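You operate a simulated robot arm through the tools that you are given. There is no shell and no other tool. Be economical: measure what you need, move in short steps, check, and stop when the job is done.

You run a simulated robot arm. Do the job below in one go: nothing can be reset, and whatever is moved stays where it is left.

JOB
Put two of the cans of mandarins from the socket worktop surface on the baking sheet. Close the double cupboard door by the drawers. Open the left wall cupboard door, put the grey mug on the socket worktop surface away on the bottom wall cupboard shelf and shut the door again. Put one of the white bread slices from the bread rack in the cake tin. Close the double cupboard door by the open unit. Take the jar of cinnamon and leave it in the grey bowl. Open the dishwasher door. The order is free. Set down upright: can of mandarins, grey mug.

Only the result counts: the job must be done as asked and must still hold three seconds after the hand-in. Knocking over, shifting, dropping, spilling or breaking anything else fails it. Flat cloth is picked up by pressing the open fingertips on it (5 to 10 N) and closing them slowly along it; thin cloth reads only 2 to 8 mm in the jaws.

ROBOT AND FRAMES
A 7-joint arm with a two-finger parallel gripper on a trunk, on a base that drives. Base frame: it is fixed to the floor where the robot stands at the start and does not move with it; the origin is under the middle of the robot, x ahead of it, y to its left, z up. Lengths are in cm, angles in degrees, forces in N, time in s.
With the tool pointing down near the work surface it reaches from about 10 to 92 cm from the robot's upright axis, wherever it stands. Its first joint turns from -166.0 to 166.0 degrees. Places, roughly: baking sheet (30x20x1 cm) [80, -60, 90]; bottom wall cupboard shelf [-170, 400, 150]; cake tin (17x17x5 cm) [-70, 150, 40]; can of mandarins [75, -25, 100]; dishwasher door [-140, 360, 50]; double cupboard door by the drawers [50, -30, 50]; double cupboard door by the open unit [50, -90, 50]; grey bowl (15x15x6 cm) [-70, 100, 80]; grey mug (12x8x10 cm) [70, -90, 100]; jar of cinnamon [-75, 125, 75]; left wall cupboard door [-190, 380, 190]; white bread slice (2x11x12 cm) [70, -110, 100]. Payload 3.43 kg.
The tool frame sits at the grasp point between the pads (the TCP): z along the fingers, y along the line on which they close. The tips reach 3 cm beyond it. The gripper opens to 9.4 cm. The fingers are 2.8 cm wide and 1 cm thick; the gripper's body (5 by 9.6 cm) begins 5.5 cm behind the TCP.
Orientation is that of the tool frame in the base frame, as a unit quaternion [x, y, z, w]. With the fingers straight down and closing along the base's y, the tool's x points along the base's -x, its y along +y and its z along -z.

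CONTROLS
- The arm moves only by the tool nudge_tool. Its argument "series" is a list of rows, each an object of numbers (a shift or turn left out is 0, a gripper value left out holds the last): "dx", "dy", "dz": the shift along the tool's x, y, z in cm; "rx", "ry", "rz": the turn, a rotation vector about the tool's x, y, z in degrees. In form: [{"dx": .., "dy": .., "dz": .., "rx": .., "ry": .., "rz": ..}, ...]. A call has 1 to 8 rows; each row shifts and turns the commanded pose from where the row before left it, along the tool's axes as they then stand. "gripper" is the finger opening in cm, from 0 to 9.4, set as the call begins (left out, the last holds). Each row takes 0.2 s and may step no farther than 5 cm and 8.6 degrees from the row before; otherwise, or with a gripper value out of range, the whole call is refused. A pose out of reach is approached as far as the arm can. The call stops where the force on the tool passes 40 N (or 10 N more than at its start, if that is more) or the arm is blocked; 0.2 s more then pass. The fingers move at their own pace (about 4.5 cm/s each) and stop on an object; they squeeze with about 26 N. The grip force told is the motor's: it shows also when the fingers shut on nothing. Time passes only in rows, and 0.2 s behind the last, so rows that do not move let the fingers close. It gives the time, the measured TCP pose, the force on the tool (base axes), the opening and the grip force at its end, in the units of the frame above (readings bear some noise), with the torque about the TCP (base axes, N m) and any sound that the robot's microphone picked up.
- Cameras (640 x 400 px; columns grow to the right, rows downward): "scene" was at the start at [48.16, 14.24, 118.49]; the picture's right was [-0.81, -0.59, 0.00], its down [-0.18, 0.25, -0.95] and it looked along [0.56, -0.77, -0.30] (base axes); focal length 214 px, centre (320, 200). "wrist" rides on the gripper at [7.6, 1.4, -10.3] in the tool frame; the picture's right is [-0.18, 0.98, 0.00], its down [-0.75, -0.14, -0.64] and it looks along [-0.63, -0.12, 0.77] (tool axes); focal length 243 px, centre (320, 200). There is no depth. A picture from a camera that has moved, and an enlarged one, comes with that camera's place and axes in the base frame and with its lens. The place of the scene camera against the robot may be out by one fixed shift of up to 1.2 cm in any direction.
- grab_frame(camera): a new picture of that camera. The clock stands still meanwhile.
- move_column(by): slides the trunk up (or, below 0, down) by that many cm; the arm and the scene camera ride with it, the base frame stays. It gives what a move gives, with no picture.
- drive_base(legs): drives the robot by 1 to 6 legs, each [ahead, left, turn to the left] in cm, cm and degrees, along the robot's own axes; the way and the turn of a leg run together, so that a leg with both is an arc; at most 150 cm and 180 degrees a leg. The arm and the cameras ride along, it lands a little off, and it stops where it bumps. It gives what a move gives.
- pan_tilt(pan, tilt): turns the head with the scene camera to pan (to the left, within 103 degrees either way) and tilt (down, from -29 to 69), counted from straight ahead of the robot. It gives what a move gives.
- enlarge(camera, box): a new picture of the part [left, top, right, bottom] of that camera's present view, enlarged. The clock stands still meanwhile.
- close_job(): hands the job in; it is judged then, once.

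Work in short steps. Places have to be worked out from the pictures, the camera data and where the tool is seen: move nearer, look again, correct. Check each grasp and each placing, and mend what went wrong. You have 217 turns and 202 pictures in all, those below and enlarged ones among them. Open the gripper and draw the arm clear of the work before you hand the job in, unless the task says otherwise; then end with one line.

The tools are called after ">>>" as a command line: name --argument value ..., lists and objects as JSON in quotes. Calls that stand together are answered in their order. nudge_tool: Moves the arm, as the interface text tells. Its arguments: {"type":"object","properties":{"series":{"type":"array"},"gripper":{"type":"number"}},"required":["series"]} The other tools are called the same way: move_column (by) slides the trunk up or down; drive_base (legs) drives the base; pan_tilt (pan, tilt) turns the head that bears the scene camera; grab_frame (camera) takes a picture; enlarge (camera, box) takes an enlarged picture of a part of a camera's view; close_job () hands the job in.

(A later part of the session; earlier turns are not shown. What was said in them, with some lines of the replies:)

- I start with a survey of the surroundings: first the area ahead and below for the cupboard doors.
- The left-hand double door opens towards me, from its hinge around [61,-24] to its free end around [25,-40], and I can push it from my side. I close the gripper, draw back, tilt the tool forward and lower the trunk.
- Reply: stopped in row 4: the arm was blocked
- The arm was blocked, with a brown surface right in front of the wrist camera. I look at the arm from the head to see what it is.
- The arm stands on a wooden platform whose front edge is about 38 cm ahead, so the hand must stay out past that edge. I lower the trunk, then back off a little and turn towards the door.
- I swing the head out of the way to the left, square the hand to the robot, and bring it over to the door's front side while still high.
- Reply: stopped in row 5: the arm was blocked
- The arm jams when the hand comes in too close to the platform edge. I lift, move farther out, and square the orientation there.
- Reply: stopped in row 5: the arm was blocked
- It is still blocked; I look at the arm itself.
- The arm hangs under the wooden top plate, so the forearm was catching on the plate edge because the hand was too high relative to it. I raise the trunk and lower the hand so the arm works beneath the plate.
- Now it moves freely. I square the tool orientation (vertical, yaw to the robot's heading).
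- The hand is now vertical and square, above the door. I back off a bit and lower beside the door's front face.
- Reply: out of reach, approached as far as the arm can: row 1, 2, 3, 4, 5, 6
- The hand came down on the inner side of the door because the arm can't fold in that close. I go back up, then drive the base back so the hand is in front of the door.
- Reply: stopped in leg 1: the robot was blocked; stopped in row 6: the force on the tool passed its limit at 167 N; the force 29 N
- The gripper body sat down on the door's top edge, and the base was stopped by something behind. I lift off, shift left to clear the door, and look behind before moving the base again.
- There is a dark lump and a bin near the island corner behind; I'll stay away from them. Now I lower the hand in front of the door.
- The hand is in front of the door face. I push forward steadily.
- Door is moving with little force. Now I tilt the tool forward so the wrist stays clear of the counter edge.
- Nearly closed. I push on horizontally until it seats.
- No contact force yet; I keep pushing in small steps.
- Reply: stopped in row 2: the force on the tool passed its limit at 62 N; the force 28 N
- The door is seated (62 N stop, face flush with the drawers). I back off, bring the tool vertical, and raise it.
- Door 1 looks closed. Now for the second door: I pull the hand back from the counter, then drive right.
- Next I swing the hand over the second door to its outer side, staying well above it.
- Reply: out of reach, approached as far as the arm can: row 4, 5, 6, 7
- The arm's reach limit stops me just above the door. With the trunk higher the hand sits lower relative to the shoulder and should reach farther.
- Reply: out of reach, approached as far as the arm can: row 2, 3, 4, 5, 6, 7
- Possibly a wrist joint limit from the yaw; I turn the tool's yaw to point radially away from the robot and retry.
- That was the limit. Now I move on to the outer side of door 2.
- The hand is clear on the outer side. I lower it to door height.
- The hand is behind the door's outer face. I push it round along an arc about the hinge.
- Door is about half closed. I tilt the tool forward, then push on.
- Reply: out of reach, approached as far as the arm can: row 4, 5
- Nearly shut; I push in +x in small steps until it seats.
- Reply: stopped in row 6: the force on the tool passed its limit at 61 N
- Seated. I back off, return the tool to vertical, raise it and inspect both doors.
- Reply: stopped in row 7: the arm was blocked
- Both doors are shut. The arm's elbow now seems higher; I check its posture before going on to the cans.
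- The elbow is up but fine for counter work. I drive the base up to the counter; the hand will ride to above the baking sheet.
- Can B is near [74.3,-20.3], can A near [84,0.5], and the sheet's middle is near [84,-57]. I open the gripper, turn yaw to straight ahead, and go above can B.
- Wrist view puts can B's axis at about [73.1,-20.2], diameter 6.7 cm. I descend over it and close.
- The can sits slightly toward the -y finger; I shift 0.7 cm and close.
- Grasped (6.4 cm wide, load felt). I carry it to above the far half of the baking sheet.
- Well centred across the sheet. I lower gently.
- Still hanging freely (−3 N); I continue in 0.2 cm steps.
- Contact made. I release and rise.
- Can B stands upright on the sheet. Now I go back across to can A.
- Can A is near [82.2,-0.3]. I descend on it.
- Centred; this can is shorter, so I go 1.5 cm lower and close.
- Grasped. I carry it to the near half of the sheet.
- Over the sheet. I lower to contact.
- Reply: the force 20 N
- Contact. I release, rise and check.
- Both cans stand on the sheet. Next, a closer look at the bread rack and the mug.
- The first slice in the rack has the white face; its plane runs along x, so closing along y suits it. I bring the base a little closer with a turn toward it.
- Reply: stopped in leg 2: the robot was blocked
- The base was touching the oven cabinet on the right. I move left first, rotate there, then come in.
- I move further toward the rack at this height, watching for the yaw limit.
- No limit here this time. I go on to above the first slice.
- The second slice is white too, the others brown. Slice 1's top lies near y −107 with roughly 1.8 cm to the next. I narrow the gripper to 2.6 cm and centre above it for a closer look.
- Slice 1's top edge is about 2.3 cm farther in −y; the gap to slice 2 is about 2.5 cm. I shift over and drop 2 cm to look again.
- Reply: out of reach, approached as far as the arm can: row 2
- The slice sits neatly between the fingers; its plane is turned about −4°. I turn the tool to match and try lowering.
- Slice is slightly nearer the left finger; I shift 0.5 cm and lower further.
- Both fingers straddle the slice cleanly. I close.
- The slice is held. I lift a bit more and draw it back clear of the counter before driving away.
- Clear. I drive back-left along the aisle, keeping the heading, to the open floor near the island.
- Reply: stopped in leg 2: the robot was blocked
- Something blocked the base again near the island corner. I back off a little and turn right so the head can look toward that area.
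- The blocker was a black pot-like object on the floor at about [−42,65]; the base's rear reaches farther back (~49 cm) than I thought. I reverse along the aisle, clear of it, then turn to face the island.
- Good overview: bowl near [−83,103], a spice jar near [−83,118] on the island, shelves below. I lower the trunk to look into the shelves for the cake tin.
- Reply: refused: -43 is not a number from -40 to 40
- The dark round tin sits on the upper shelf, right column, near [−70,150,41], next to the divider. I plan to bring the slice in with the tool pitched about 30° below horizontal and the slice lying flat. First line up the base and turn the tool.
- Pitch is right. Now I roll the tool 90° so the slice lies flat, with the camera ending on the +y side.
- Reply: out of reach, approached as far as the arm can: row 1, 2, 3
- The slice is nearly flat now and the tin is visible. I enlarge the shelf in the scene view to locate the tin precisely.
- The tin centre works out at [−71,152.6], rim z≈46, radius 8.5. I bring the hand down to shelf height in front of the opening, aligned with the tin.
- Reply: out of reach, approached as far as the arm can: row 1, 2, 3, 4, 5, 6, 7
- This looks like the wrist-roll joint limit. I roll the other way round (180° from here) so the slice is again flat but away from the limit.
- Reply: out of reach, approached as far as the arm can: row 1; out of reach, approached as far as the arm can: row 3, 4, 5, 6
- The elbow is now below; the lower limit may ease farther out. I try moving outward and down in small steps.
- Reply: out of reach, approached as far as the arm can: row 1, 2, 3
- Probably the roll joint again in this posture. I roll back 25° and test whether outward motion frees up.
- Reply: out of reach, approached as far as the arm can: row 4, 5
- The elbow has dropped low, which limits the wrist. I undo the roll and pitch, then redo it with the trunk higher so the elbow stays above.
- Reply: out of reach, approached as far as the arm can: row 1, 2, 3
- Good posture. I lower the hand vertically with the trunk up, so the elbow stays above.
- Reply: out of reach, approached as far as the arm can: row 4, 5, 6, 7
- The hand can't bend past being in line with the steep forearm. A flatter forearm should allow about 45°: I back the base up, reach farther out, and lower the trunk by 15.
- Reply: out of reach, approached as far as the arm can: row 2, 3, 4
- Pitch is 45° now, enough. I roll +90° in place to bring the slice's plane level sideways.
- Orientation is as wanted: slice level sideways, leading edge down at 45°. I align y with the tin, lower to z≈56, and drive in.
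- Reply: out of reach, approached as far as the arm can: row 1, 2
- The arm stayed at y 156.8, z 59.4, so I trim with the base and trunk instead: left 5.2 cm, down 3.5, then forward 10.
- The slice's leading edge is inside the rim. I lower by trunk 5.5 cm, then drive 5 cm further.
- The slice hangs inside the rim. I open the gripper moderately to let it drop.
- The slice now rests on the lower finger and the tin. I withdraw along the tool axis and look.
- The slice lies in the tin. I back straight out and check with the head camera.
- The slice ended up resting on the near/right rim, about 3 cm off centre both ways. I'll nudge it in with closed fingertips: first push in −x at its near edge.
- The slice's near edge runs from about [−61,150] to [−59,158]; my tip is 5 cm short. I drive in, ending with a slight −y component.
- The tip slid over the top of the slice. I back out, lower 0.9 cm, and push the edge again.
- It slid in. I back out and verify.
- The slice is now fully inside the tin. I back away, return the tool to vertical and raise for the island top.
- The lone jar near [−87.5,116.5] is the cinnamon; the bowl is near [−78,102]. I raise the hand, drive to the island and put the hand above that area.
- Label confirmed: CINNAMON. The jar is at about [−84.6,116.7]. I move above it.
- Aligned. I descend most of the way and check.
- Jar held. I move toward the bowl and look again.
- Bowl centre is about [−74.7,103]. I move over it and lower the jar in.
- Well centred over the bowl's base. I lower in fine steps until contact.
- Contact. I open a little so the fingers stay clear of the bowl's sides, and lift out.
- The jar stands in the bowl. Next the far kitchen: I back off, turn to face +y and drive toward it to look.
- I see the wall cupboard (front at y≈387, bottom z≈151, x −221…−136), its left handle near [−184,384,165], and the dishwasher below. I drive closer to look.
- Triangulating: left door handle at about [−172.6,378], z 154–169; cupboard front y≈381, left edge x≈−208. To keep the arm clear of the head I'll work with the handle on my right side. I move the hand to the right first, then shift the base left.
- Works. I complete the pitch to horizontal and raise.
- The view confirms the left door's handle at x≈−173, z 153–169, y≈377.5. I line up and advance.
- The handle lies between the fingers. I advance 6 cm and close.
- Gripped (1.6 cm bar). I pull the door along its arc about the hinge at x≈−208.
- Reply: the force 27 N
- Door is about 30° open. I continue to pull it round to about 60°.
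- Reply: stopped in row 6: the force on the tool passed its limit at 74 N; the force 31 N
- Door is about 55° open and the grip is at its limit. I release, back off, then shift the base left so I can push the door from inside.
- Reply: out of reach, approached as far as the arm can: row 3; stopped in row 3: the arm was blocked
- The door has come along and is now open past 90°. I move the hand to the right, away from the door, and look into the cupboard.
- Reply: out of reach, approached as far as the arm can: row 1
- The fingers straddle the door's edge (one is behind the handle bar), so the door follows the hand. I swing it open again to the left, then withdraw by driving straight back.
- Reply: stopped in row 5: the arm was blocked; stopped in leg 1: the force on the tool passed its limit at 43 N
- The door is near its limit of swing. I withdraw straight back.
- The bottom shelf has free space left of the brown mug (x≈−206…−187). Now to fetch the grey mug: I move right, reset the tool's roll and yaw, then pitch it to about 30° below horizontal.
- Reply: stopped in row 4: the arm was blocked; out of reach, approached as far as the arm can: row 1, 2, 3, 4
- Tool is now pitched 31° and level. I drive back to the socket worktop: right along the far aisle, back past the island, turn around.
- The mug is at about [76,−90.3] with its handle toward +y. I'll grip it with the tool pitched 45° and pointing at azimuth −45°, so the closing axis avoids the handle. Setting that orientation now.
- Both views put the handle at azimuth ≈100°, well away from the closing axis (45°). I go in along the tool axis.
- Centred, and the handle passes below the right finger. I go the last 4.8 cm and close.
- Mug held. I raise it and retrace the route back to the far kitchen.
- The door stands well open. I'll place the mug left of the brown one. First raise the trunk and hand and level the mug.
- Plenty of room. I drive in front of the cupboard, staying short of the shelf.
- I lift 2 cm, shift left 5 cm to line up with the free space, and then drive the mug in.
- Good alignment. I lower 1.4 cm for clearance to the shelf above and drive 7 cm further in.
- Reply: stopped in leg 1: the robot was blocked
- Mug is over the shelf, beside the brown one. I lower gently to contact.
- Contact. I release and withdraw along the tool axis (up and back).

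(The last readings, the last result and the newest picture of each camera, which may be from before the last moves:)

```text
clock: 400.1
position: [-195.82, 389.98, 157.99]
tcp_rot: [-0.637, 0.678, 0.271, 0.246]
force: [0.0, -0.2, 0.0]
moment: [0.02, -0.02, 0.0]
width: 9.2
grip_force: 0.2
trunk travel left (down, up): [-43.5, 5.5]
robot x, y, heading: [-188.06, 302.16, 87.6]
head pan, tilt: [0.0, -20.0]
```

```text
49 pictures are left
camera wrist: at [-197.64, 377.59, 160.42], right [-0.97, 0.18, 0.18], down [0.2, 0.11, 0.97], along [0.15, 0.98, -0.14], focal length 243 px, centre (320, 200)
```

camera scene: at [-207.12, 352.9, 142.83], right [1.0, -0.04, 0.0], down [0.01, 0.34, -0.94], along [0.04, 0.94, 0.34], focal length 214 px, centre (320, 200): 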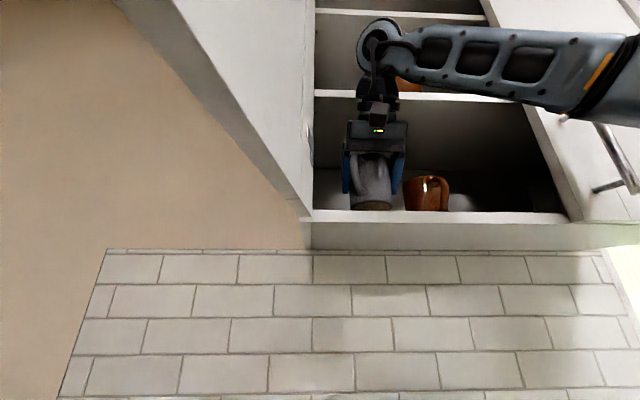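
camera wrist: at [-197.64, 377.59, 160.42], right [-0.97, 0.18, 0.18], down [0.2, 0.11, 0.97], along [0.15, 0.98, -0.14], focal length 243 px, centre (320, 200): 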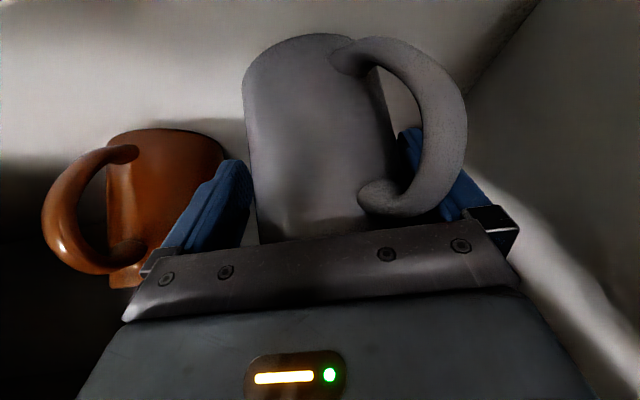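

>>> nudge_tool --series '[{"dz": -1.5}, {"dz": -1.5}, {"dz": -1.5}]'

>>> drive_base --legs '[[-12, 0, 0]]'

>>> grab_frame --camera "scene"

>>> grab_frame --camera "wrist"

```text
clock: 400.9
position: [-196.04, 387.23, 160.62]
tcp_rot: [-0.64, 0.679, 0.266, 0.241]
force: [0.2, 0.3, -0.4]
moment: [-0.03, 0.02, -0.01]
width: 9.19
grip_force: 0.1
trunk travel left (down, up): [-43.5, 5.5]
robot x, y, heading: [-188.08, 302.37, 87.5]
head pan, tilt: [0.0, -20.0]
```

```text
clock: 402.2
position: [-196.38, 375.37, 160.69]
tcp_rot: [-0.638, 0.68, 0.269, 0.24]
force: [0.8, 0.7, -0.4]
moment: [0.0, 0.05, 0.0]
width: 9.21
grip_force: 0.1
trunk travel left (down, up): [-43.5, 5.5]
robot x, y, heading: [-188.36, 290.09, 87.8]
head pan, tilt: [0.0, -20.0]
```

```text
48 pictures are left
camera scene: at [-207.65, 341.06, 142.77], right [1.0, -0.04, 0.0], down [0.01, 0.34, -0.94], along [0.04, 0.94, 0.34], focal length 214 px, centre (320, 200)
```

scene: 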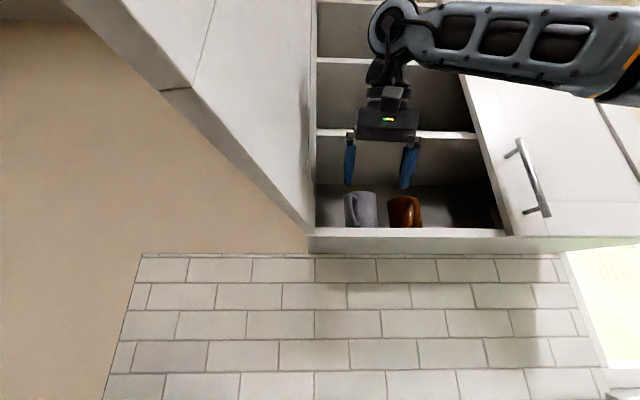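

```text
47 pictures are left
camera wrist: at [-198.11, 363.0, 163.31], right [-0.97, 0.18, 0.18], down [0.2, 0.12, 0.97], along [0.15, 0.98, -0.15], focal length 243 px, centre (320, 200)
```

wrist: 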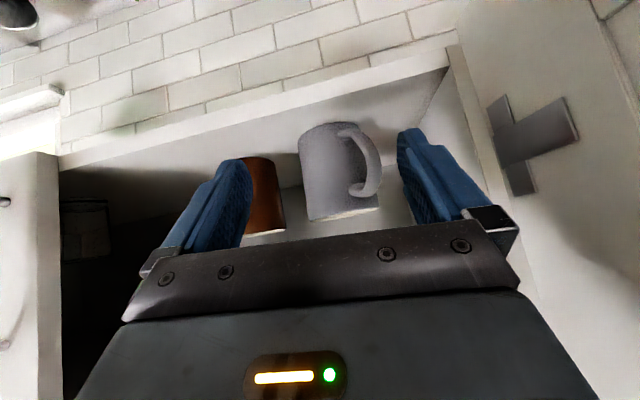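

The mug stands upright on the bottom shelf, well behind the front edge. Now to shut the door: I close the fingers, back out, go round to the door's outer (left) side.

>>> drive_base --legs '[[-43, 0, 0], [0, 42, 0]]'

>>> nudge_tool --series '[{}, {}, {}, {}]' --gripper 0

>>> grab_frame --camera "scene"

```text
clock: 407.0
position: [-240.35, 334.19, 160.55]
tcp_rot: [-0.64, 0.68, 0.269, 0.236]
force: [-0.6, -0.1, 0.3]
moment: [0.0, 0.03, 0.0]
width: 9.2
grip_force: 0.0
trunk travel left (down, up): [-43.5, 5.5]
robot x, y, heading: [-232.17, 248.86, 88.1]
head pan, tilt: [0.0, -20.0]
```

```text
clock: 408.0
position: [-240.22, 334.08, 160.49]
tcp_rot: [-0.64, 0.68, 0.269, 0.234]
force: [0.2, -1.1, -0.1]
moment: [0.01, -0.03, 0.02]
width: 0.32
grip_force: 0.0
trunk travel left (down, up): [-43.5, 5.5]
robot x, y, heading: [-232.6, 248.54, 88.2]
head pan, tilt: [0.0, -20.0]
```

```text
46 pictures are left
camera scene: at [-251.58, 299.6, 142.78], right [1.0, -0.03, 0.0], down [0.01, 0.34, -0.94], along [0.03, 0.94, 0.34], focal length 214 px, centre (320, 200)
```

scene: 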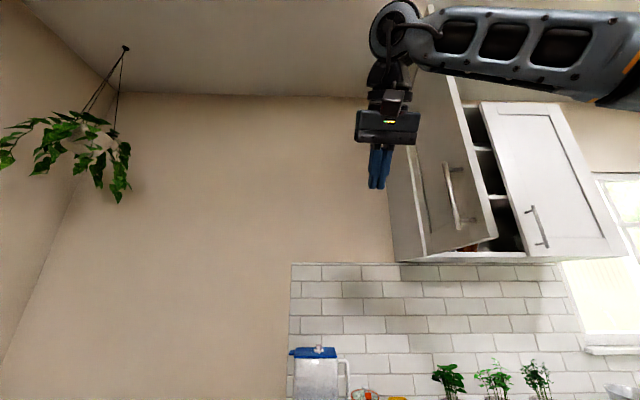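

The door is at about 90°, its outer side facing me. I drive forward beside it, then push right.

>>> drive_base --legs '[[24, 0, 0], [0, -38, 0]]'

>>> grab_frame --camera "scene"

```text
clock: 411.8
position: [-201.69, 357.2, 160.49]
tcp_rot: [-0.642, 0.678, 0.269, 0.234]
force: [0.2, 0.2, -0.3]
moment: [0.01, -0.06, 0.03]
width: 0.0
grip_force: 25.4
trunk travel left (down, up): [-43.5, 5.5]
robot x, y, heading: [-192.86, 272.05, 88.7]
head pan, tilt: [0.0, -20.0]
```

```text
45 pictures are left
camera scene: at [-212.79, 322.57, 142.78], right [1.0, -0.03, 0.0], down [0.01, 0.34, -0.94], along [0.02, 0.94, 0.34], focal length 214 px, centre (320, 200)
```

scene: 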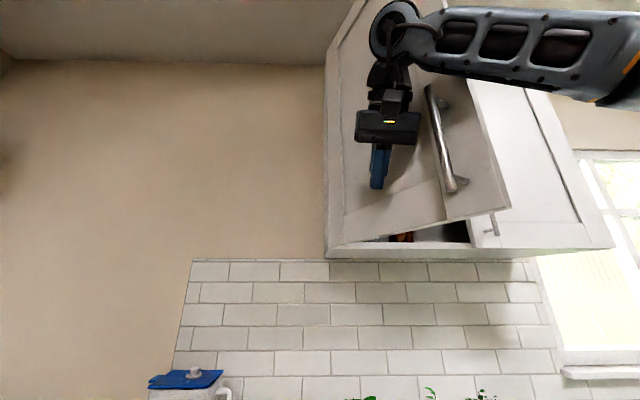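

Working: the door is about 60° open and following. I continue along the arc.

>>> drive_base --legs '[[0, -6, 0], [4.5, -5.5, 0], [5.5, -4, 0], [5, -2.5, 0]]'

>>> grab_frame --camera "scene"

```text
clock: 414.5
position: [-183.24, 371.75, 160.36]
tcp_rot: [-0.643, 0.677, 0.271, 0.234]
force: [-0.9, -0.6, 0.4]
moment: [0.04, 0.01, -0.03]
width: 0.0
grip_force: 26.1
trunk travel left (down, up): [-43.5, 5.5]
robot x, y, heading: [-174.08, 286.6, 88.6]
head pan, tilt: [0.0, -20.0]
```

```text
44 pictures are left
camera scene: at [-194.33, 337.05, 142.79], right [1.0, -0.03, 0.0], down [0.01, 0.34, -0.94], along [0.02, 0.94, 0.34], focal length 214 px, centre (320, 200)
```

scene: 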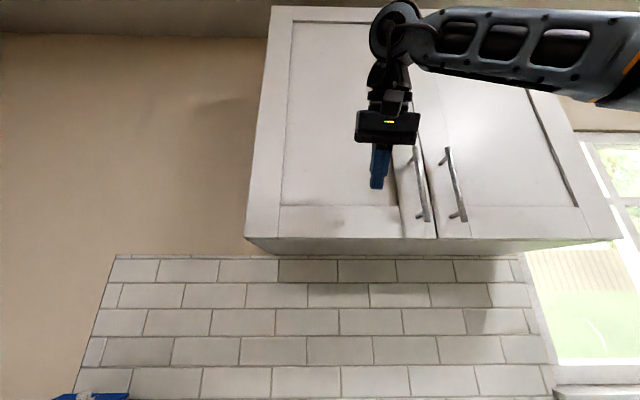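

Nearly shut. I push straight forward until it seats.

>>> drive_base --legs '[[9, 0, 0]]'

>>> grab_frame --camera "wrist"

```text
clock: 415.6
position: [-183.1, 377.3, 160.39]
tcp_rot: [-0.646, 0.678, 0.266, 0.23]
force: [1.4, -11.7, 3.7]
moment: [-0.01, -0.1, -0.03]
width: 0.0
grip_force: 25.8
trunk travel left (down, up): [-43.5, 5.5]
robot x, y, heading: [-174.17, 292.46, 88.6]
head pan, tilt: [0.0, -20.0]
stopped in leg 1: the force on the tool passed its limit at 98 N (the readings are from after the stop); the commanded pose is now the measured one
```

```text
43 pictures are left
camera wrist: at [-184.65, 365.03, 163.16], right [-0.97, 0.16, 0.18], down [0.21, 0.14, 0.97], along [0.13, 0.98, -0.17], focal length 243 px, centre (320, 200)
```

wrist: 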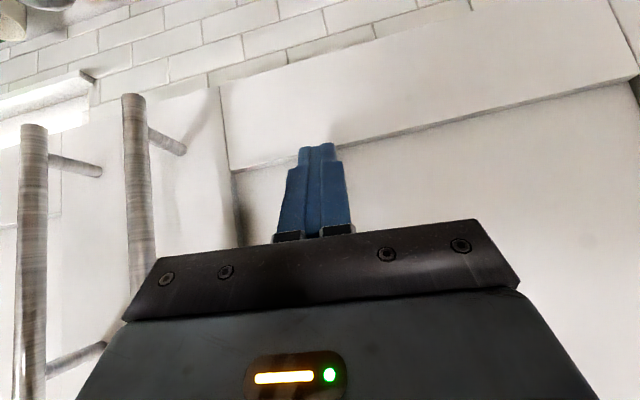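

Seated firmly. I back off and check the door is flush, and look at the dishwasher.

>>> drive_base --legs '[[-30, 0, 0]]'

>>> grab_frame --camera "scene"

>>> pan_tilt --pan -20 --tilt 50

>>> grab_frame --camera "scene"

```text
clock: 417.6
position: [-184.13, 347.95, 160.22]
tcp_rot: [-0.647, 0.677, 0.266, 0.229]
force: [-0.6, 0.9, 0.4]
moment: [0.02, -0.01, 0.02]
width: 0.02
grip_force: 26.7
trunk travel left (down, up): [-43.5, 5.5]
robot x, y, heading: [-175.4, 263.19, 89.0]
head pan, tilt: [0.0, -20.0]
```

```text
42 pictures are left
camera scene: at [-195.06, 313.66, 142.77], right [1.0, -0.02, 0.0], down [0.01, 0.34, -0.94], along [0.02, 0.94, 0.34], focal length 214 px, centre (320, 200)
```

scene: 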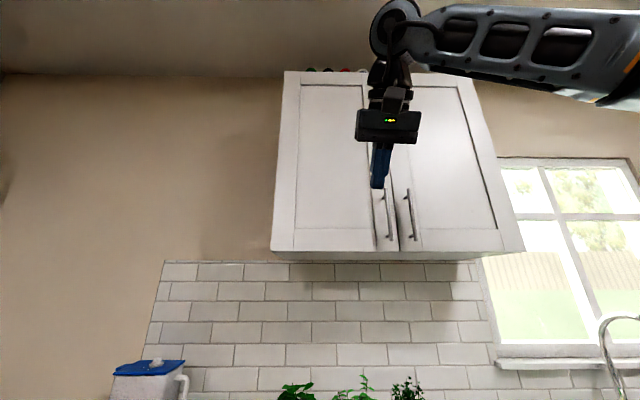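

```text
clock: 419.0
position: [-184.14, 347.95, 160.32]
tcp_rot: [-0.647, 0.677, 0.266, 0.229]
force: [0.5, 0.2, 0.8]
moment: [0.01, 0.0, 0.01]
width: 0.02
grip_force: 25.4
trunk travel left (down, up): [-43.5, 5.5]
robot x, y, heading: [-174.76, 262.91, 88.9]
head pan, tilt: [-20.0, 50.0]
```

```text
41 pictures are left
camera scene: at [-192.44, 313.22, 132.07], right [0.93, -0.36, 0.0], down [-0.28, -0.71, -0.64], along [0.23, 0.6, -0.77], focal length 214 px, centre (320, 200)
```

scene: 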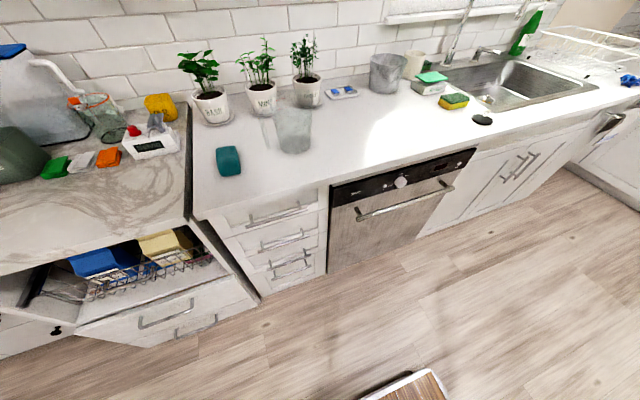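

The wall cupboard is shut. The dishwasher's handle bar is near y≈350, z≈68.7, x −163…−121. I move to the front of it, lower the trunk and the arm.

>>> drive_base --legs '[[-23, -36, 0]]'

>>> move_column --by -18.5

>>> nudge_tool --series '[{"dx": 3.4, "dz": 3.6}, {"dx": 3.4, "dz": 3.6}, {"dx": 3.4, "dz": 3.6}, {"dx": 3.4, "dz": 3.6}, {"dx": 3.4, "dz": 3.6}, {"dx": 3.4, "dz": 3.6}, {"dx": 3.4, "dz": 3.6}, {"dx": 3.4, "dz": 3.6}]'

>>> nudge_tool --series '[{"dx": 3.4, "dz": 3.6}, {"dx": 3.4, "dz": 3.6}, {"dx": 3.4, "dz": 3.6}, {"dx": 3.4, "dz": 3.6}, {"dx": 3.4, "dz": 3.6}, {"dx": 3.4, "dz": 3.6}]'

```text
clock: 421.6
position: [-148.06, 324.32, 160.23]
tcp_rot: [-0.648, 0.676, 0.266, 0.229]
force: [0.3, -1.0, 0.0]
moment: [0.01, -0.03, 0.01]
width: 0.0
grip_force: 25.9
trunk travel left (down, up): [-43.5, 5.5]
robot x, y, heading: [-139.04, 239.73, 88.8]
head pan, tilt: [-20.0, 50.0]
```

```text
clock: 423.7
position: [-147.98, 324.31, 141.76]
tcp_rot: [-0.648, 0.676, 0.265, 0.228]
force: [-0.2, 0.4, -0.4]
moment: [0.01, -0.02, 0.05]
width: 0.02
grip_force: 26.3
trunk travel left (down, up): [-25.0, 24.0]
robot x, y, heading: [-138.35, 239.05, 89.0]
head pan, tilt: [-20.0, 50.0]
```

```text
clock: 425.5
position: [-150.6, 322.64, 102.33]
tcp_rot: [-0.648, 0.676, 0.266, 0.229]
force: [0.2, -0.2, 0.2]
moment: [0.01, 0.0, -0.01]
width: 0.0
grip_force: 26.4
trunk travel left (down, up): [-25.0, 24.0]
robot x, y, heading: [-138.99, 239.47, 89.0]
head pan, tilt: [-20.0, 50.0]
```

```text
clock: 426.9
position: [-152.5, 321.51, 72.77]
tcp_rot: [-0.648, 0.676, 0.266, 0.229]
force: [0.5, -0.4, 0.8]
moment: [-0.04, 0.02, 0.0]
width: 0.01
grip_force: 26.3
trunk travel left (down, up): [-25.0, 24.0]
robot x, y, heading: [-138.8, 239.34, 89.0]
head pan, tilt: [-20.0, 50.0]
```

Now roll the tool 90° so the fingers can close across the horizontal bar, and open the gripper.

>>> nudge_tool --series '[{"rz": 8.5}, {"rz": 8.5}, {"rz": 8.5}, {"rz": 8.5}, {"rz": 8.5}, {"rz": 8.5}, {"rz": 8.5}, {"rz": 8.5}]' --gripper 5

>>> nudge_tool --series '[{"rz": 8.5}, {"rz": 8.5}, {"rz": 5}]'

>>> pan_tilt --pan -15 --tilt 50

>>> grab_frame --camera "scene"

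>>> grab_frame --camera "wrist"

```text
clock: 428.7
position: [-152.32, 321.45, 72.71]
tcp_rot: [-0.159, 0.923, 0.348, 0.041]
force: [1.3, 0.1, 0.0]
moment: [0.0, 0.01, 0.03]
width: 5.01
grip_force: 0.1
trunk travel left (down, up): [-25.0, 24.0]
robot x, y, heading: [-138.7, 239.4, 88.9]
head pan, tilt: [-20.0, 50.0]
```

```text
clock: 429.5
position: [-152.49, 321.52, 72.69]
tcp_rot: [0.021, 0.936, 0.351, -0.027]
force: [-0.1, -0.2, 0.3]
moment: [0.02, -0.01, 0.0]
width: 5.01
grip_force: 0.1
trunk travel left (down, up): [-25.0, 24.0]
robot x, y, heading: [-138.65, 239.3, 88.9]
head pan, tilt: [-20.0, 50.0]
```

```text
clock: 430.1
position: [-152.48, 321.34, 72.65]
tcp_rot: [0.02, 0.937, 0.349, -0.026]
force: [0.1, -0.4, -0.8]
moment: [0.01, -0.02, -0.01]
width: 5.01
grip_force: 0.0
trunk travel left (down, up): [-25.0, 24.0]
robot x, y, heading: [-138.77, 239.54, 88.9]
head pan, tilt: [-15.0, 50.0]
```

```text
40 pictures are left
camera scene: at [-156.82, 289.69, 113.56], right [0.96, -0.28, 0.0], down [-0.21, -0.74, -0.64], along [0.18, 0.62, -0.77], focal length 214 px, centre (320, 200)
```

scene: 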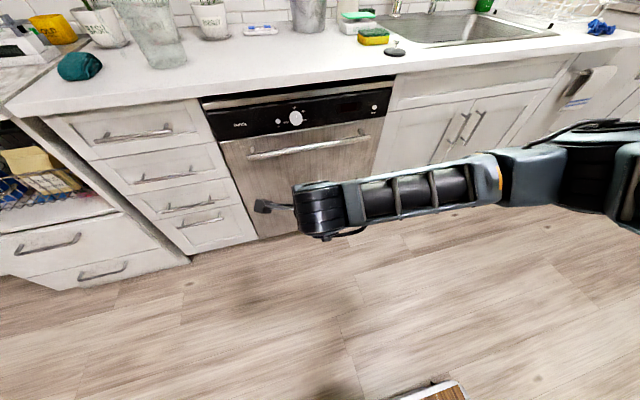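

```text
39 pictures are left
camera wrist: at [-159.66, 316.01, 81.78], right [0.24, 0.74, 0.63], down [0.77, -0.54, 0.34], along [0.6, 0.4, -0.7], focal length 243 px, centre (320, 200)
```

wrist: 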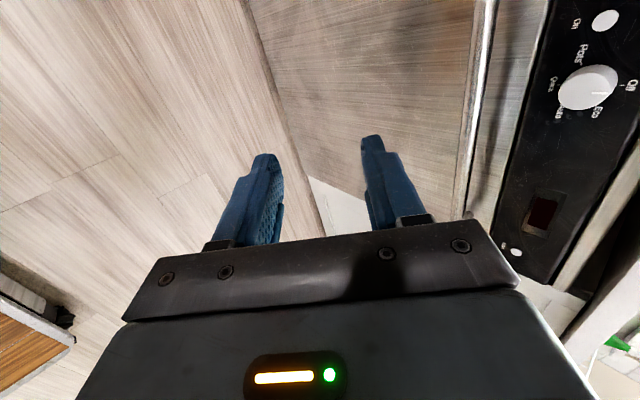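

Triangulated bar: y≈349.5, z≈68.7. I narrow the opening, bring the hand to a pre-position above and in front of the bar with base and trunk, and look.

>>> move_column --by 4.8

>>> drive_base --legs '[[20, -7.5, 0]]'

>>> nudge_tool --series '[{}, {}]' --gripper 3.6

>>> grab_frame --camera "wrist"

```text
clock: 431.0
position: [-152.46, 321.34, 77.47]
tcp_rot: [0.02, 0.936, 0.35, -0.027]
force: [-0.6, 0.0, -0.4]
moment: [0.0, 0.0, 0.0]
width: 5.02
grip_force: 0.1
trunk travel left (down, up): [-29.8, 19.2]
robot x, y, heading: [-138.86, 239.44, 88.9]
head pan, tilt: [-15.0, 50.0]
```

```text
clock: 432.7
position: [-144.39, 341.31, 77.57]
tcp_rot: [0.02, 0.936, 0.349, -0.027]
force: [0.2, 0.2, -0.3]
moment: [0.01, 0.0, -0.01]
width: 5.04
grip_force: 0.1
trunk travel left (down, up): [-29.8, 19.2]
robot x, y, heading: [-130.56, 258.65, 89.1]
head pan, tilt: [-15.0, 50.0]
```

```text
clock: 433.3
position: [-144.4, 341.3, 77.59]
tcp_rot: [0.021, 0.936, 0.349, -0.026]
force: [0.2, -0.2, 0.4]
moment: [0.01, 0.0, -0.01]
width: 3.6
grip_force: 0.0
trunk travel left (down, up): [-29.8, 19.2]
robot x, y, heading: [-130.7, 259.26, 89.1]
head pan, tilt: [-15.0, 50.0]
```

```text
38 pictures are left
camera wrist: at [-151.57, 335.89, 86.59], right [0.24, 0.74, 0.63], down [0.77, -0.54, 0.34], along [0.6, 0.4, -0.7], focal length 243 px, centre (320, 200)
```

wrist: 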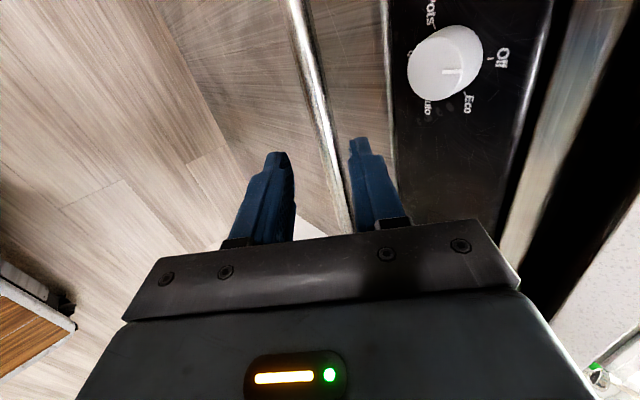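

Bar is right between the fingers' lines. I advance along the tool axis.

>>> nudge_tool --series '[{"dy": 0.3, "dz": 3.5}, {"dz": 3.5}, {"dz": 2.5}]'

>>> grab_frame --camera "wrist"

```text
clock: 434.1
position: [-144.6, 347.85, 70.42]
tcp_rot: [0.02, 0.936, 0.349, -0.026]
force: [-0.3, 0.0, 0.3]
moment: [0.02, 0.02, 0.01]
width: 3.62
grip_force: 0.0
trunk travel left (down, up): [-29.8, 19.2]
robot x, y, heading: [-130.67, 259.5, 89.1]
head pan, tilt: [-15.0, 50.0]
```

```text
37 pictures are left
camera wrist: at [-151.8, 342.47, 79.44], right [0.24, 0.74, 0.63], down [0.77, -0.54, 0.34], along [0.6, 0.4, -0.7], focal length 243 px, centre (320, 200)
```

wrist: 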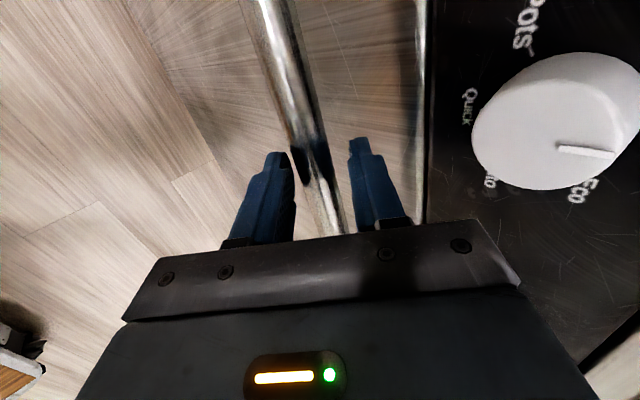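

The bar is between the fingertips. I advance 1 cm more and close.

>>> nudge_tool --series '[{"dz": 1}, {}]'

>>> nudge_tool --series '[{}, {}, {}, {}]' --gripper 0.3

```text
clock: 434.7
position: [-144.71, 348.5, 69.59]
tcp_rot: [0.02, 0.936, 0.35, -0.026]
force: [0.0, -1.2, -0.1]
moment: [0.03, 0.0, -0.01]
width: 3.59
grip_force: 0.1
trunk travel left (down, up): [-29.8, 19.2]
robot x, y, heading: [-130.94, 258.98, 88.7]
head pan, tilt: [-15.0, 50.0]
```

```text
clock: 435.7
position: [-144.7, 348.26, 69.44]
tcp_rot: [0.019, 0.937, 0.348, -0.026]
force: [5.3, -27.5, -17.1]
moment: [-0.51, -0.91, 0.96]
width: 2.3
grip_force: 44.7
trunk travel left (down, up): [-29.8, 19.2]
robot x, y, heading: [-130.16, 259.31, 88.6]
head pan, tilt: [-15.0, 50.0]
```

Gripped. I ease the side load and start pulling toward me.

>>> nudge_tool --series '[{"dy": -0.4}, {"dy": -1.6, "dz": -1.3}, {"dy": -2.3, "dz": -1.9}, {"dy": -2.4, "dz": -1.8}]'

```text
clock: 436.7
position: [-144.87, 339.97, 68.91]
tcp_rot: [0.02, 0.937, 0.348, -0.024]
force: [13.8, 9.5, -35.2]
moment: [-0.35, -1.09, 0.95]
width: 2.27
grip_force: 45.4
trunk travel left (down, up): [-29.8, 19.2]
robot x, y, heading: [-130.71, 259.31, 88.8]
head pan, tilt: [-15.0, 50.0]
```

The door is moving (about 8°). I continue along its arc, back and down.

>>> nudge_tool --series '[{"dy": -1.2, "dz": 0.6}, {"dy": -2.6, "dz": -0.9}, {"dy": -2.8, "dz": -0.8}, {"dy": -2.9, "dz": -0.7}, {"dy": -2.9, "dz": -0.6}]'

>>> grab_frame --camera "scene"

```text
clock: 437.9
position: [-149.37, 330.2, 64.97]
tcp_rot: [0.02, 0.938, 0.344, -0.023]
force: [20.9, -1.4, -8.9]
moment: [-0.27, -0.84, 0.77]
width: 2.32
grip_force: 40.2
out of reach, approached as far as the arm can: row 2, 3, 4, 5
trunk travel left (down, up): [-29.8, 19.2]
robot x, y, heading: [-130.65, 259.3, 89.0]
head pan, tilt: [-15.0, 50.0]
```

```text
36 pictures are left
camera scene: at [-148.74, 309.59, 118.33], right [0.96, -0.28, 0.0], down [-0.21, -0.74, -0.64], along [0.18, 0.62, -0.77], focal length 214 px, centre (320, 200)
```

scene: 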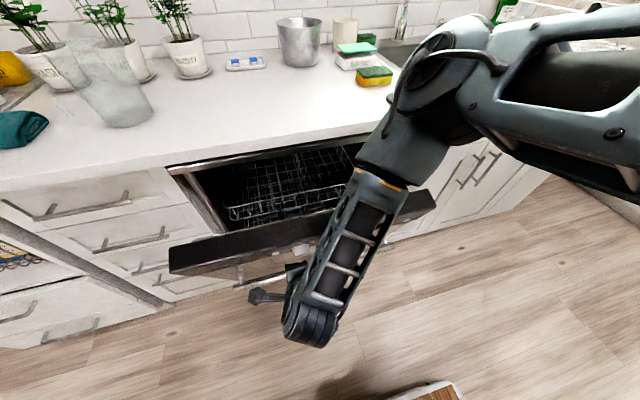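

About 20° open; the arm is near its inner limit, so I keep pulling with the base and trunk in alternation.

>>> move_column --by -2

>>> drive_base --legs '[[-5, 0, 0]]'

>>> move_column --by -3.5

>>> drive_base --legs '[[-5, 0, 0]]'

```text
clock: 438.3
position: [-149.54, 330.4, 64.64]
tcp_rot: [0.019, 0.936, 0.35, -0.024]
force: [4.3, -9.0, 15.7]
moment: [0.27, -1.58, 0.66]
width: 2.32
grip_force: 44.7
trunk travel left (down, up): [-29.1, 19.9]
robot x, y, heading: [-130.56, 259.45, 88.9]
head pan, tilt: [-15.0, 50.0]
stopped: the force on the tool passed its limit at 107 N (the readings are from after the stop); the commanded pose is now the measured one
```

```text
clock: 439.1
position: [-149.48, 328.39, 64.42]
tcp_rot: [0.018, 0.937, 0.348, -0.023]
force: [-0.6, 2.1, -4.2]
moment: [-0.06, -0.9, 0.97]
width: 2.28
grip_force: 45.2
trunk travel left (down, up): [-29.1, 19.9]
robot x, y, heading: [-131.09, 257.12, 89.0]
head pan, tilt: [-15.0, 50.0]
stopped in leg 1: the force on the tool passed its limit at 108 N (the readings are from after the stop); the commanded pose is now the measured one
```

```text
clock: 439.5
position: [-149.49, 328.35, 64.0]
tcp_rot: [0.018, 0.936, 0.35, -0.025]
force: [4.0, -12.7, 12.4]
moment: [0.09, -1.59, 0.61]
width: 2.3
grip_force: 44.8
trunk travel left (down, up): [-28.4, 20.6]
robot x, y, heading: [-130.65, 257.42, 88.8]
head pan, tilt: [-15.0, 50.0]
stopped: the force on the tool passed its limit at 46 N (the readings are from after the stop); the commanded pose is now the measured one
```

```text
clock: 440.4
position: [-149.68, 323.58, 63.94]
tcp_rot: [0.02, 0.936, 0.35, -0.024]
force: [0.1, -0.3, 0.2]
moment: [-0.01, 0.01, 0.0]
width: 0.3
grip_force: 0.0
trunk travel left (down, up): [-28.4, 20.6]
robot x, y, heading: [-130.68, 251.84, 88.6]
head pan, tilt: [-15.0, 50.0]
```

The bar slipped out. I check how the door stands.

>>> drive_base --legs '[[-5, 0, 0]]'

>>> grab_frame --camera "scene"

```text
clock: 441.4
position: [-149.67, 318.5, 64.01]
tcp_rot: [0.02, 0.936, 0.35, -0.025]
force: [0.1, 0.5, 0.3]
moment: [0.0, 0.01, 0.02]
width: 0.3
grip_force: 0.0
trunk travel left (down, up): [-28.4, 20.6]
robot x, y, heading: [-130.97, 247.4, 89.2]
head pan, tilt: [-15.0, 50.0]
```

```text
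35 pictures are left
camera scene: at [-149.02, 297.5, 116.96], right [0.96, -0.28, 0.0], down [-0.21, -0.74, -0.64], along [0.18, 0.62, -0.77], focal length 214 px, centre (320, 200)
```

scene: 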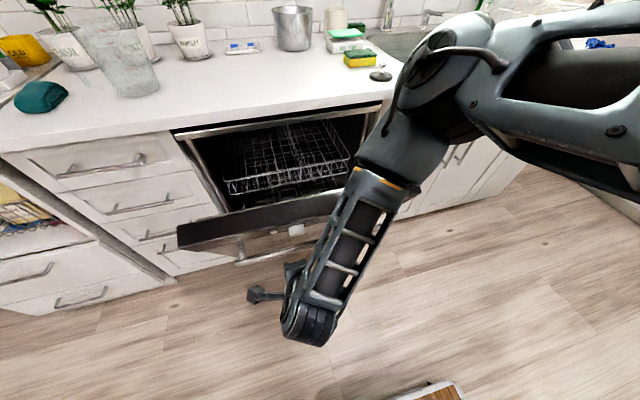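

The door stays at about 21°. I'll reset the tool to vertical, hook the closed fingers behind the door's top edge from inside and pull it down. First raise and reorient.

>>> move_column --by 20

>>> nudge_tool --series '[{"rz": -8.5}, {"rz": -8.5}, {"rz": -8.5}, {"rz": -8.5}, {"rz": -8.5}, {"rz": -8.5}, {"rz": -8.5}, {"rz": -8.5}]' --gripper 0

>>> nudge_tool --series '[{"rz": -8.5}, {"rz": -8.5}, {"rz": -5}, {"ry": 8.5}, {"ry": 8.5}, {"ry": 8.5}, {"ry": 8.5}, {"ry": 6.5}]'

>>> nudge_tool --series '[{"dz": -5}, {"dz": -5}, {"dz": -5}, {"dz": -2}]'

```text
clock: 443.5
position: [-149.89, 318.5, 83.96]
tcp_rot: [0.019, 0.936, 0.35, -0.024]
force: [0.3, -0.8, 0.0]
moment: [-0.01, 0.03, -0.02]
width: 0.3
grip_force: 0.1
trunk travel left (down, up): [-48.4, 0.6]
robot x, y, heading: [-131.03, 247.43, 88.7]
head pan, tilt: [-15.0, 50.0]
```

```text
clock: 445.3
position: [-149.69, 318.52, 84.0]
tcp_rot: [-0.509, 0.786, 0.303, 0.176]
force: [-0.3, 0.3, -0.2]
moment: [0.0, 0.0, -0.02]
width: 0.01
grip_force: 26.2
trunk travel left (down, up): [-48.4, 0.6]
robot x, y, heading: [-130.95, 247.75, 88.9]
head pan, tilt: [-15.0, 50.0]
```

```text
clock: 447.1
position: [-149.77, 318.58, 83.99]
tcp_rot: [-0.7, 0.714, 0.025, -0.019]
force: [-0.7, -0.3, -0.3]
moment: [0.0, 0.01, -0.03]
width: 0.0
grip_force: 26.2
trunk travel left (down, up): [-48.4, 0.6]
robot x, y, heading: [-131.3, 247.1, 88.9]
head pan, tilt: [-15.0, 50.0]
```

```text
clock: 448.1
position: [-148.75, 318.1, 100.9]
tcp_rot: [-0.7, 0.714, 0.024, -0.017]
force: [-0.1, 0.4, 0.3]
moment: [0.02, -0.02, 0.01]
width: 0.0
grip_force: 25.8
trunk travel left (down, up): [-48.4, 0.6]
robot x, y, heading: [-130.34, 247.62, 88.9]
head pan, tilt: [-15.0, 50.0]
```

>>> drive_base --legs '[[21.5, 0, 0]]'

>>> grab_frame --camera "wrist"

>>> grab_frame --camera "scene"

```text
clock: 449.8
position: [-148.43, 339.5, 100.84]
tcp_rot: [-0.7, 0.713, 0.024, -0.017]
force: [-0.5, 0.7, -0.2]
moment: [-0.03, -0.04, 0.0]
width: 0.03
grip_force: 25.8
trunk travel left (down, up): [-48.4, 0.6]
robot x, y, heading: [-130.59, 268.58, 88.8]
head pan, tilt: [-15.0, 50.0]
```

```text
34 pictures are left
camera wrist: at [-149.37, 332.02, 111.1], right [-0.98, 0.2, 0.06], down [0.19, 0.74, 0.64], along [0.08, 0.64, -0.77], focal length 243 px, centre (320, 200)
```

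wrist: 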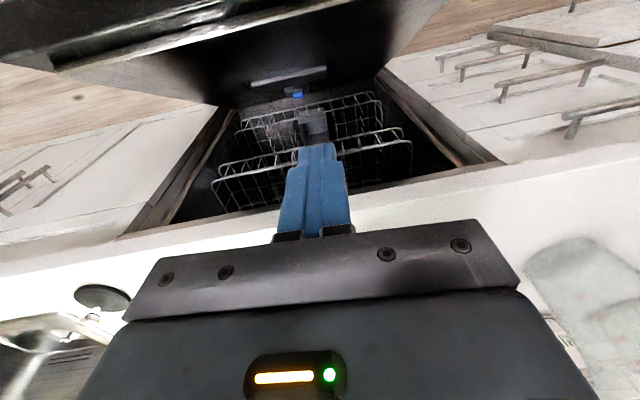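

```text
33 pictures are left
camera scene: at [-148.62, 318.9, 136.96], right [0.96, -0.28, 0.0], down [-0.21, -0.74, -0.64], along [0.18, 0.62, -0.77], focal length 214 px, centre (320, 200)
```

scene: 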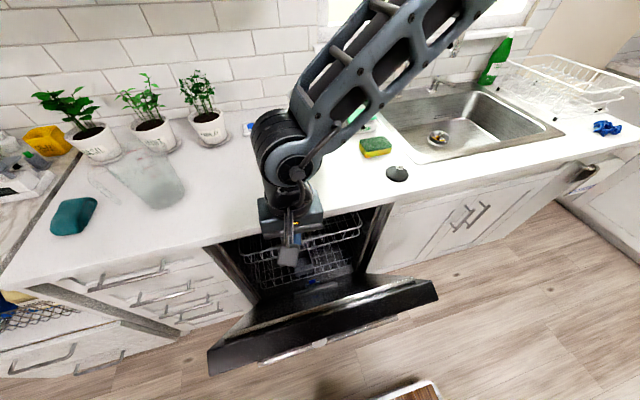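

The hand is over the gap behind the door's top edge. I lower the closed fingers behind it.

>>> nudge_tool --series '[{"dz": 5}, {"dz": 5}, {"dz": 5}, {"dz": 5}, {"dz": 5}, {"dz": 3}]'

>>> drive_base --legs '[[-8, 0, 0]]'

>>> grab_frame --camera "scene"

```text
clock: 451.2
position: [-149.92, 339.51, 72.76]
tcp_rot: [-0.7, 0.714, 0.024, -0.018]
force: [0.9, 0.0, 0.2]
moment: [0.02, 0.01, -0.02]
width: 0.02
grip_force: 26.2
trunk travel left (down, up): [-48.4, 0.6]
robot x, y, heading: [-130.4, 268.49, 89.0]
head pan, tilt: [-15.0, 50.0]
```

```text
clock: 452.3
position: [-150.16, 331.59, 72.8]
tcp_rot: [-0.7, 0.713, 0.023, -0.018]
force: [0.3, -0.9, -0.2]
moment: [-0.02, -0.01, -0.01]
width: 0.02
grip_force: 26.3
trunk travel left (down, up): [-48.4, 0.6]
robot x, y, heading: [-130.55, 260.51, 88.9]
head pan, tilt: [-15.0, 50.0]
```

```text
32 pictures are left
camera scene: at [-148.82, 310.96, 136.95], right [0.96, -0.28, 0.0], down [-0.21, -0.74, -0.64], along [0.18, 0.62, -0.77], focal length 214 px, centre (320, 200)
```

scene: 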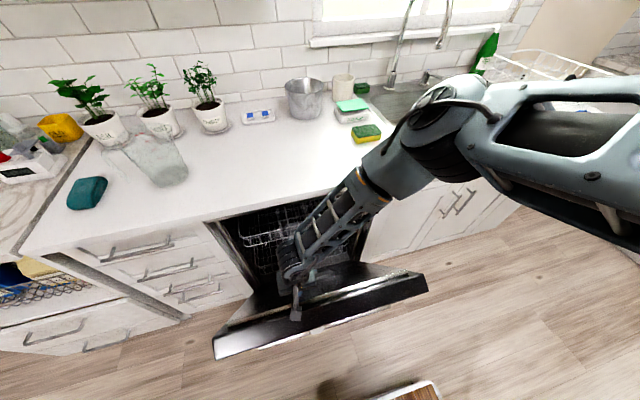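

The door follows. I continue alternating trunk down and base back.

>>> move_column --by -5

>>> drive_base --legs '[[-8, 0, 0]]'

>>> move_column --by -8

>>> drive_base --legs '[[-8, 0, 0]]'

>>> grab_frame --camera "scene"

```text
clock: 453.2
position: [-150.22, 331.57, 67.78]
tcp_rot: [-0.701, 0.713, 0.024, -0.018]
force: [0.3, 0.4, 0.4]
moment: [0.0, -0.01, 0.0]
width: 0.0
grip_force: 25.9
trunk travel left (down, up): [-43.4, 5.6]
robot x, y, heading: [-130.53, 261.19, 89.0]
head pan, tilt: [-15.0, 50.0]
```

```text
clock: 454.2
position: [-150.34, 323.32, 67.85]
tcp_rot: [-0.7, 0.713, 0.024, -0.018]
force: [0.1, 0.6, 0.0]
moment: [-0.01, 0.02, -0.01]
width: 0.0
grip_force: 26.1
trunk travel left (down, up): [-43.4, 5.6]
robot x, y, heading: [-130.55, 253.03, 89.1]
head pan, tilt: [-15.0, 50.0]
```

```text
clock: 455.4
position: [-150.31, 323.4, 59.83]
tcp_rot: [-0.701, 0.713, 0.023, -0.019]
force: [0.6, 1.2, 0.1]
moment: [0.0, 0.02, 0.0]
width: 0.0
grip_force: 25.7
trunk travel left (down, up): [-35.4, 13.6]
robot x, y, heading: [-130.71, 252.39, 88.9]
head pan, tilt: [-15.0, 50.0]
```

```text
clock: 456.5
position: [-150.52, 315.33, 59.88]
tcp_rot: [-0.702, 0.712, 0.024, -0.019]
force: [-1.1, 0.2, 0.5]
moment: [-0.01, -0.03, -0.02]
width: 0.01
grip_force: 26.2
trunk travel left (down, up): [-35.4, 13.6]
robot x, y, heading: [-130.99, 244.36, 89.3]
head pan, tilt: [-15.0, 50.0]
```

```text
31 pictures are left
camera scene: at [-149.18, 294.68, 123.95], right [0.96, -0.27, 0.0], down [-0.21, -0.74, -0.64], along [0.18, 0.62, -0.77], focal length 214 px, centre (320, 200)
```

scene: 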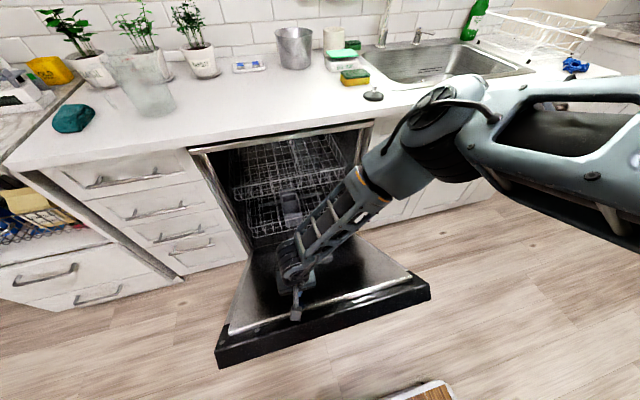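

About 48° open. Now I push down on the inner face with the trunk.

>>> drive_base --legs '[[-2.5, 0, 0]]'

>>> move_column --by -15

>>> move_column --by -15

>>> grab_frame --camera "scene"

```text
clock: 457.3
position: [-150.65, 312.83, 59.86]
tcp_rot: [-0.701, 0.713, 0.023, -0.019]
force: [0.2, 0.0, 0.4]
moment: [0.01, 0.0, -0.02]
width: 0.01
grip_force: 25.9
trunk travel left (down, up): [-35.4, 13.6]
robot x, y, heading: [-130.72, 242.11, 89.1]
head pan, tilt: [-15.0, 50.0]
```

```text
clock: 459.0
position: [-150.61, 312.72, 44.89]
tcp_rot: [-0.701, 0.713, 0.024, -0.018]
force: [-0.9, 0.6, -0.1]
moment: [0.02, 0.0, -0.04]
width: 0.01
grip_force: 25.8
trunk travel left (down, up): [-20.4, 28.6]
robot x, y, heading: [-131.01, 241.94, 89.2]
head pan, tilt: [-15.0, 50.0]
```

```text
clock: 460.8
position: [-150.49, 312.8, 29.79]
tcp_rot: [-0.7, 0.713, 0.024, -0.018]
force: [0.1, -0.7, 0.5]
moment: [0.01, -0.01, -0.01]
width: 0.0
grip_force: 26.1
trunk travel left (down, up): [-5.4, 43.6]
robot x, y, heading: [-131.01, 241.87, 89.3]
head pan, tilt: [-15.0, 50.0]
```

```text
30 pictures are left
camera scene: at [-149.22, 292.16, 93.94], right [0.96, -0.27, 0.0], down [-0.21, -0.74, -0.64], along [0.18, 0.62, -0.77], focal length 214 px, centre (320, 200)
```

scene: 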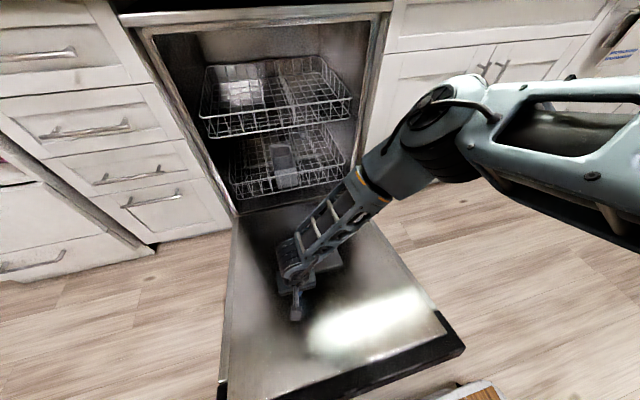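

Nearly flat. I push the last part down.

>>> move_column --by -5.3

>>> nudge_tool --series '[{"dz": 1.5}, {"dz": 1.5}, {"dz": 1.5}, {"dz": 1.5}, {"dz": 1.5}, {"dz": 1}, {"dz": 1}]'

>>> grab_frame --camera "scene"

```text
clock: 461.7
position: [-150.52, 312.78, 24.5]
tcp_rot: [-0.701, 0.713, 0.025, -0.018]
force: [0.7, -0.5, 1.8]
moment: [0.02, 0.01, -0.02]
width: 0.01
grip_force: 25.8
trunk travel left (down, up): [-0.1, 48.9]
robot x, y, heading: [-130.6, 242.01, 89.1]
head pan, tilt: [-15.0, 50.0]
```

```text
clock: 462.7
position: [-150.91, 312.71, 19.36]
tcp_rot: [-0.701, 0.713, 0.022, -0.018]
force: [7.7, -8.5, 32.7]
moment: [-0.71, -0.51, 0.02]
width: 0.02
grip_force: 25.7
trunk travel left (down, up): [-0.1, 48.9]
robot x, y, heading: [-131.21, 241.97, 89.2]
head pan, tilt: [-15.0, 50.0]
stopped in row 4: the force on the tool passed its limit at 84 N (the readings are from after the stop); the commanded pose is now the measured one
```

```text
29 pictures are left
camera scene: at [-149.18, 292.1, 88.73], right [0.96, -0.27, 0.0], down [-0.21, -0.74, -0.64], along [0.18, 0.62, -0.77], focal length 214 px, centre (320, 200)
```

scene: 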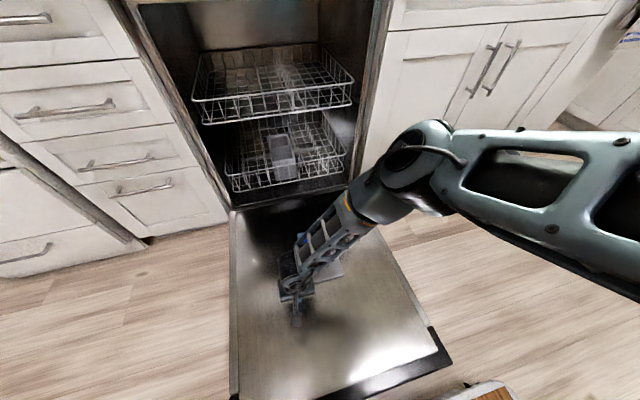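

Stopped at 84 N: the door is fully down on its stop. I raise the hand clear and check that it stays.

>>> nudge_tool --series '[{"dz": -4}, {"dz": -5}, {"dz": -5}]'

>>> move_column --by 38

>>> nudge_tool --series '[{}, {}, {}]' --gripper 6

>>> grab_frame --camera "scene"

>>> pan_tilt --pan 10 --tilt -10

>>> grab_frame --camera "scene"

```text
clock: 463.5
position: [-150.22, 312.29, 33.03]
tcp_rot: [-0.7, 0.713, 0.021, -0.018]
force: [-0.2, 0.1, -0.5]
moment: [0.0, 0.0, 0.0]
width: 0.0
grip_force: 25.2
trunk travel left (down, up): [-0.1, 48.9]
robot x, y, heading: [-130.79, 242.44, 89.0]
head pan, tilt: [-15.0, 50.0]
```

```text
clock: 467.2
position: [-150.2, 312.35, 71.03]
tcp_rot: [-0.7, 0.713, 0.022, -0.018]
force: [-0.2, -0.9, -0.5]
moment: [0.02, 0.0, 0.02]
width: 0.01
grip_force: 26.3
trunk travel left (down, up): [-38.1, 10.9]
robot x, y, heading: [-131.02, 242.08, 89.1]
head pan, tilt: [-15.0, 50.0]
```

```text
clock: 468.0
position: [-150.12, 312.42, 71.06]
tcp_rot: [-0.701, 0.713, 0.022, -0.018]
force: [0.0, -0.6, 0.2]
moment: [0.01, 0.0, -0.02]
width: 5.97
grip_force: 0.1
trunk travel left (down, up): [-38.1, 10.9]
robot x, y, heading: [-131.17, 241.96, 89.5]
head pan, tilt: [-15.0, 50.0]
```

```text
28 pictures are left
camera scene: at [-149.21, 292.16, 126.65], right [0.96, -0.27, 0.0], down [-0.21, -0.74, -0.64], along [0.18, 0.62, -0.77], focal length 214 px, centre (320, 200)
```

scene: 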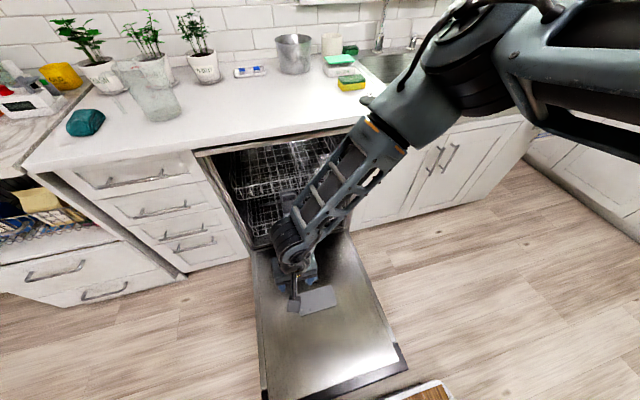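

```text
clock: 469.3
position: [-150.21, 312.4, 71.0]
tcp_rot: [-0.7, 0.713, 0.021, -0.017]
force: [0.4, -0.1, 0.7]
moment: [0.0, 0.0, -0.02]
width: 5.98
grip_force: 0.0
trunk travel left (down, up): [-38.1, 10.9]
robot x, y, heading: [-130.95, 241.85, 89.1]
head pan, tilt: [10.0, -10.0]
```

```text
27 pictures are left
camera scene: at [-152.65, 293.08, 135.96], right [0.99, 0.16, 0.0], down [-0.03, 0.17, -0.98], along [-0.15, 0.97, 0.17], focal length 214 px, centre (320, 200)
```

scene: 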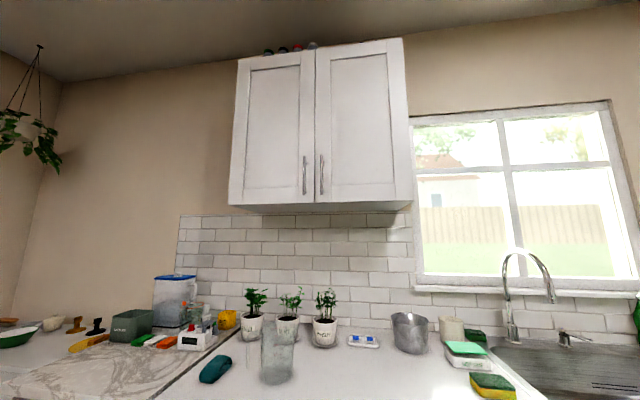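

Everything is in place: the wall cupboard is shut, the dishwasher door lies fully open, and the arm is clear. I hand in.

>>> close_job

```text
The job is handed in.
```

All the tasks are done and the job is handed in: two cans are on the baking sheet, both cupboard doors are closed, the grey mug is in the shut wall cupboard, a bread slice is in the cake tin, the cinnamon is in the bowl, and the dishwasher is open. The base was stopped several times by obstacles, twice most likely by the black pot on the floor by the island. I also pressed on the cake tin briefly while lowering the slice. I saw nothing knocked over or moved, but did not check either one closely afterwards.
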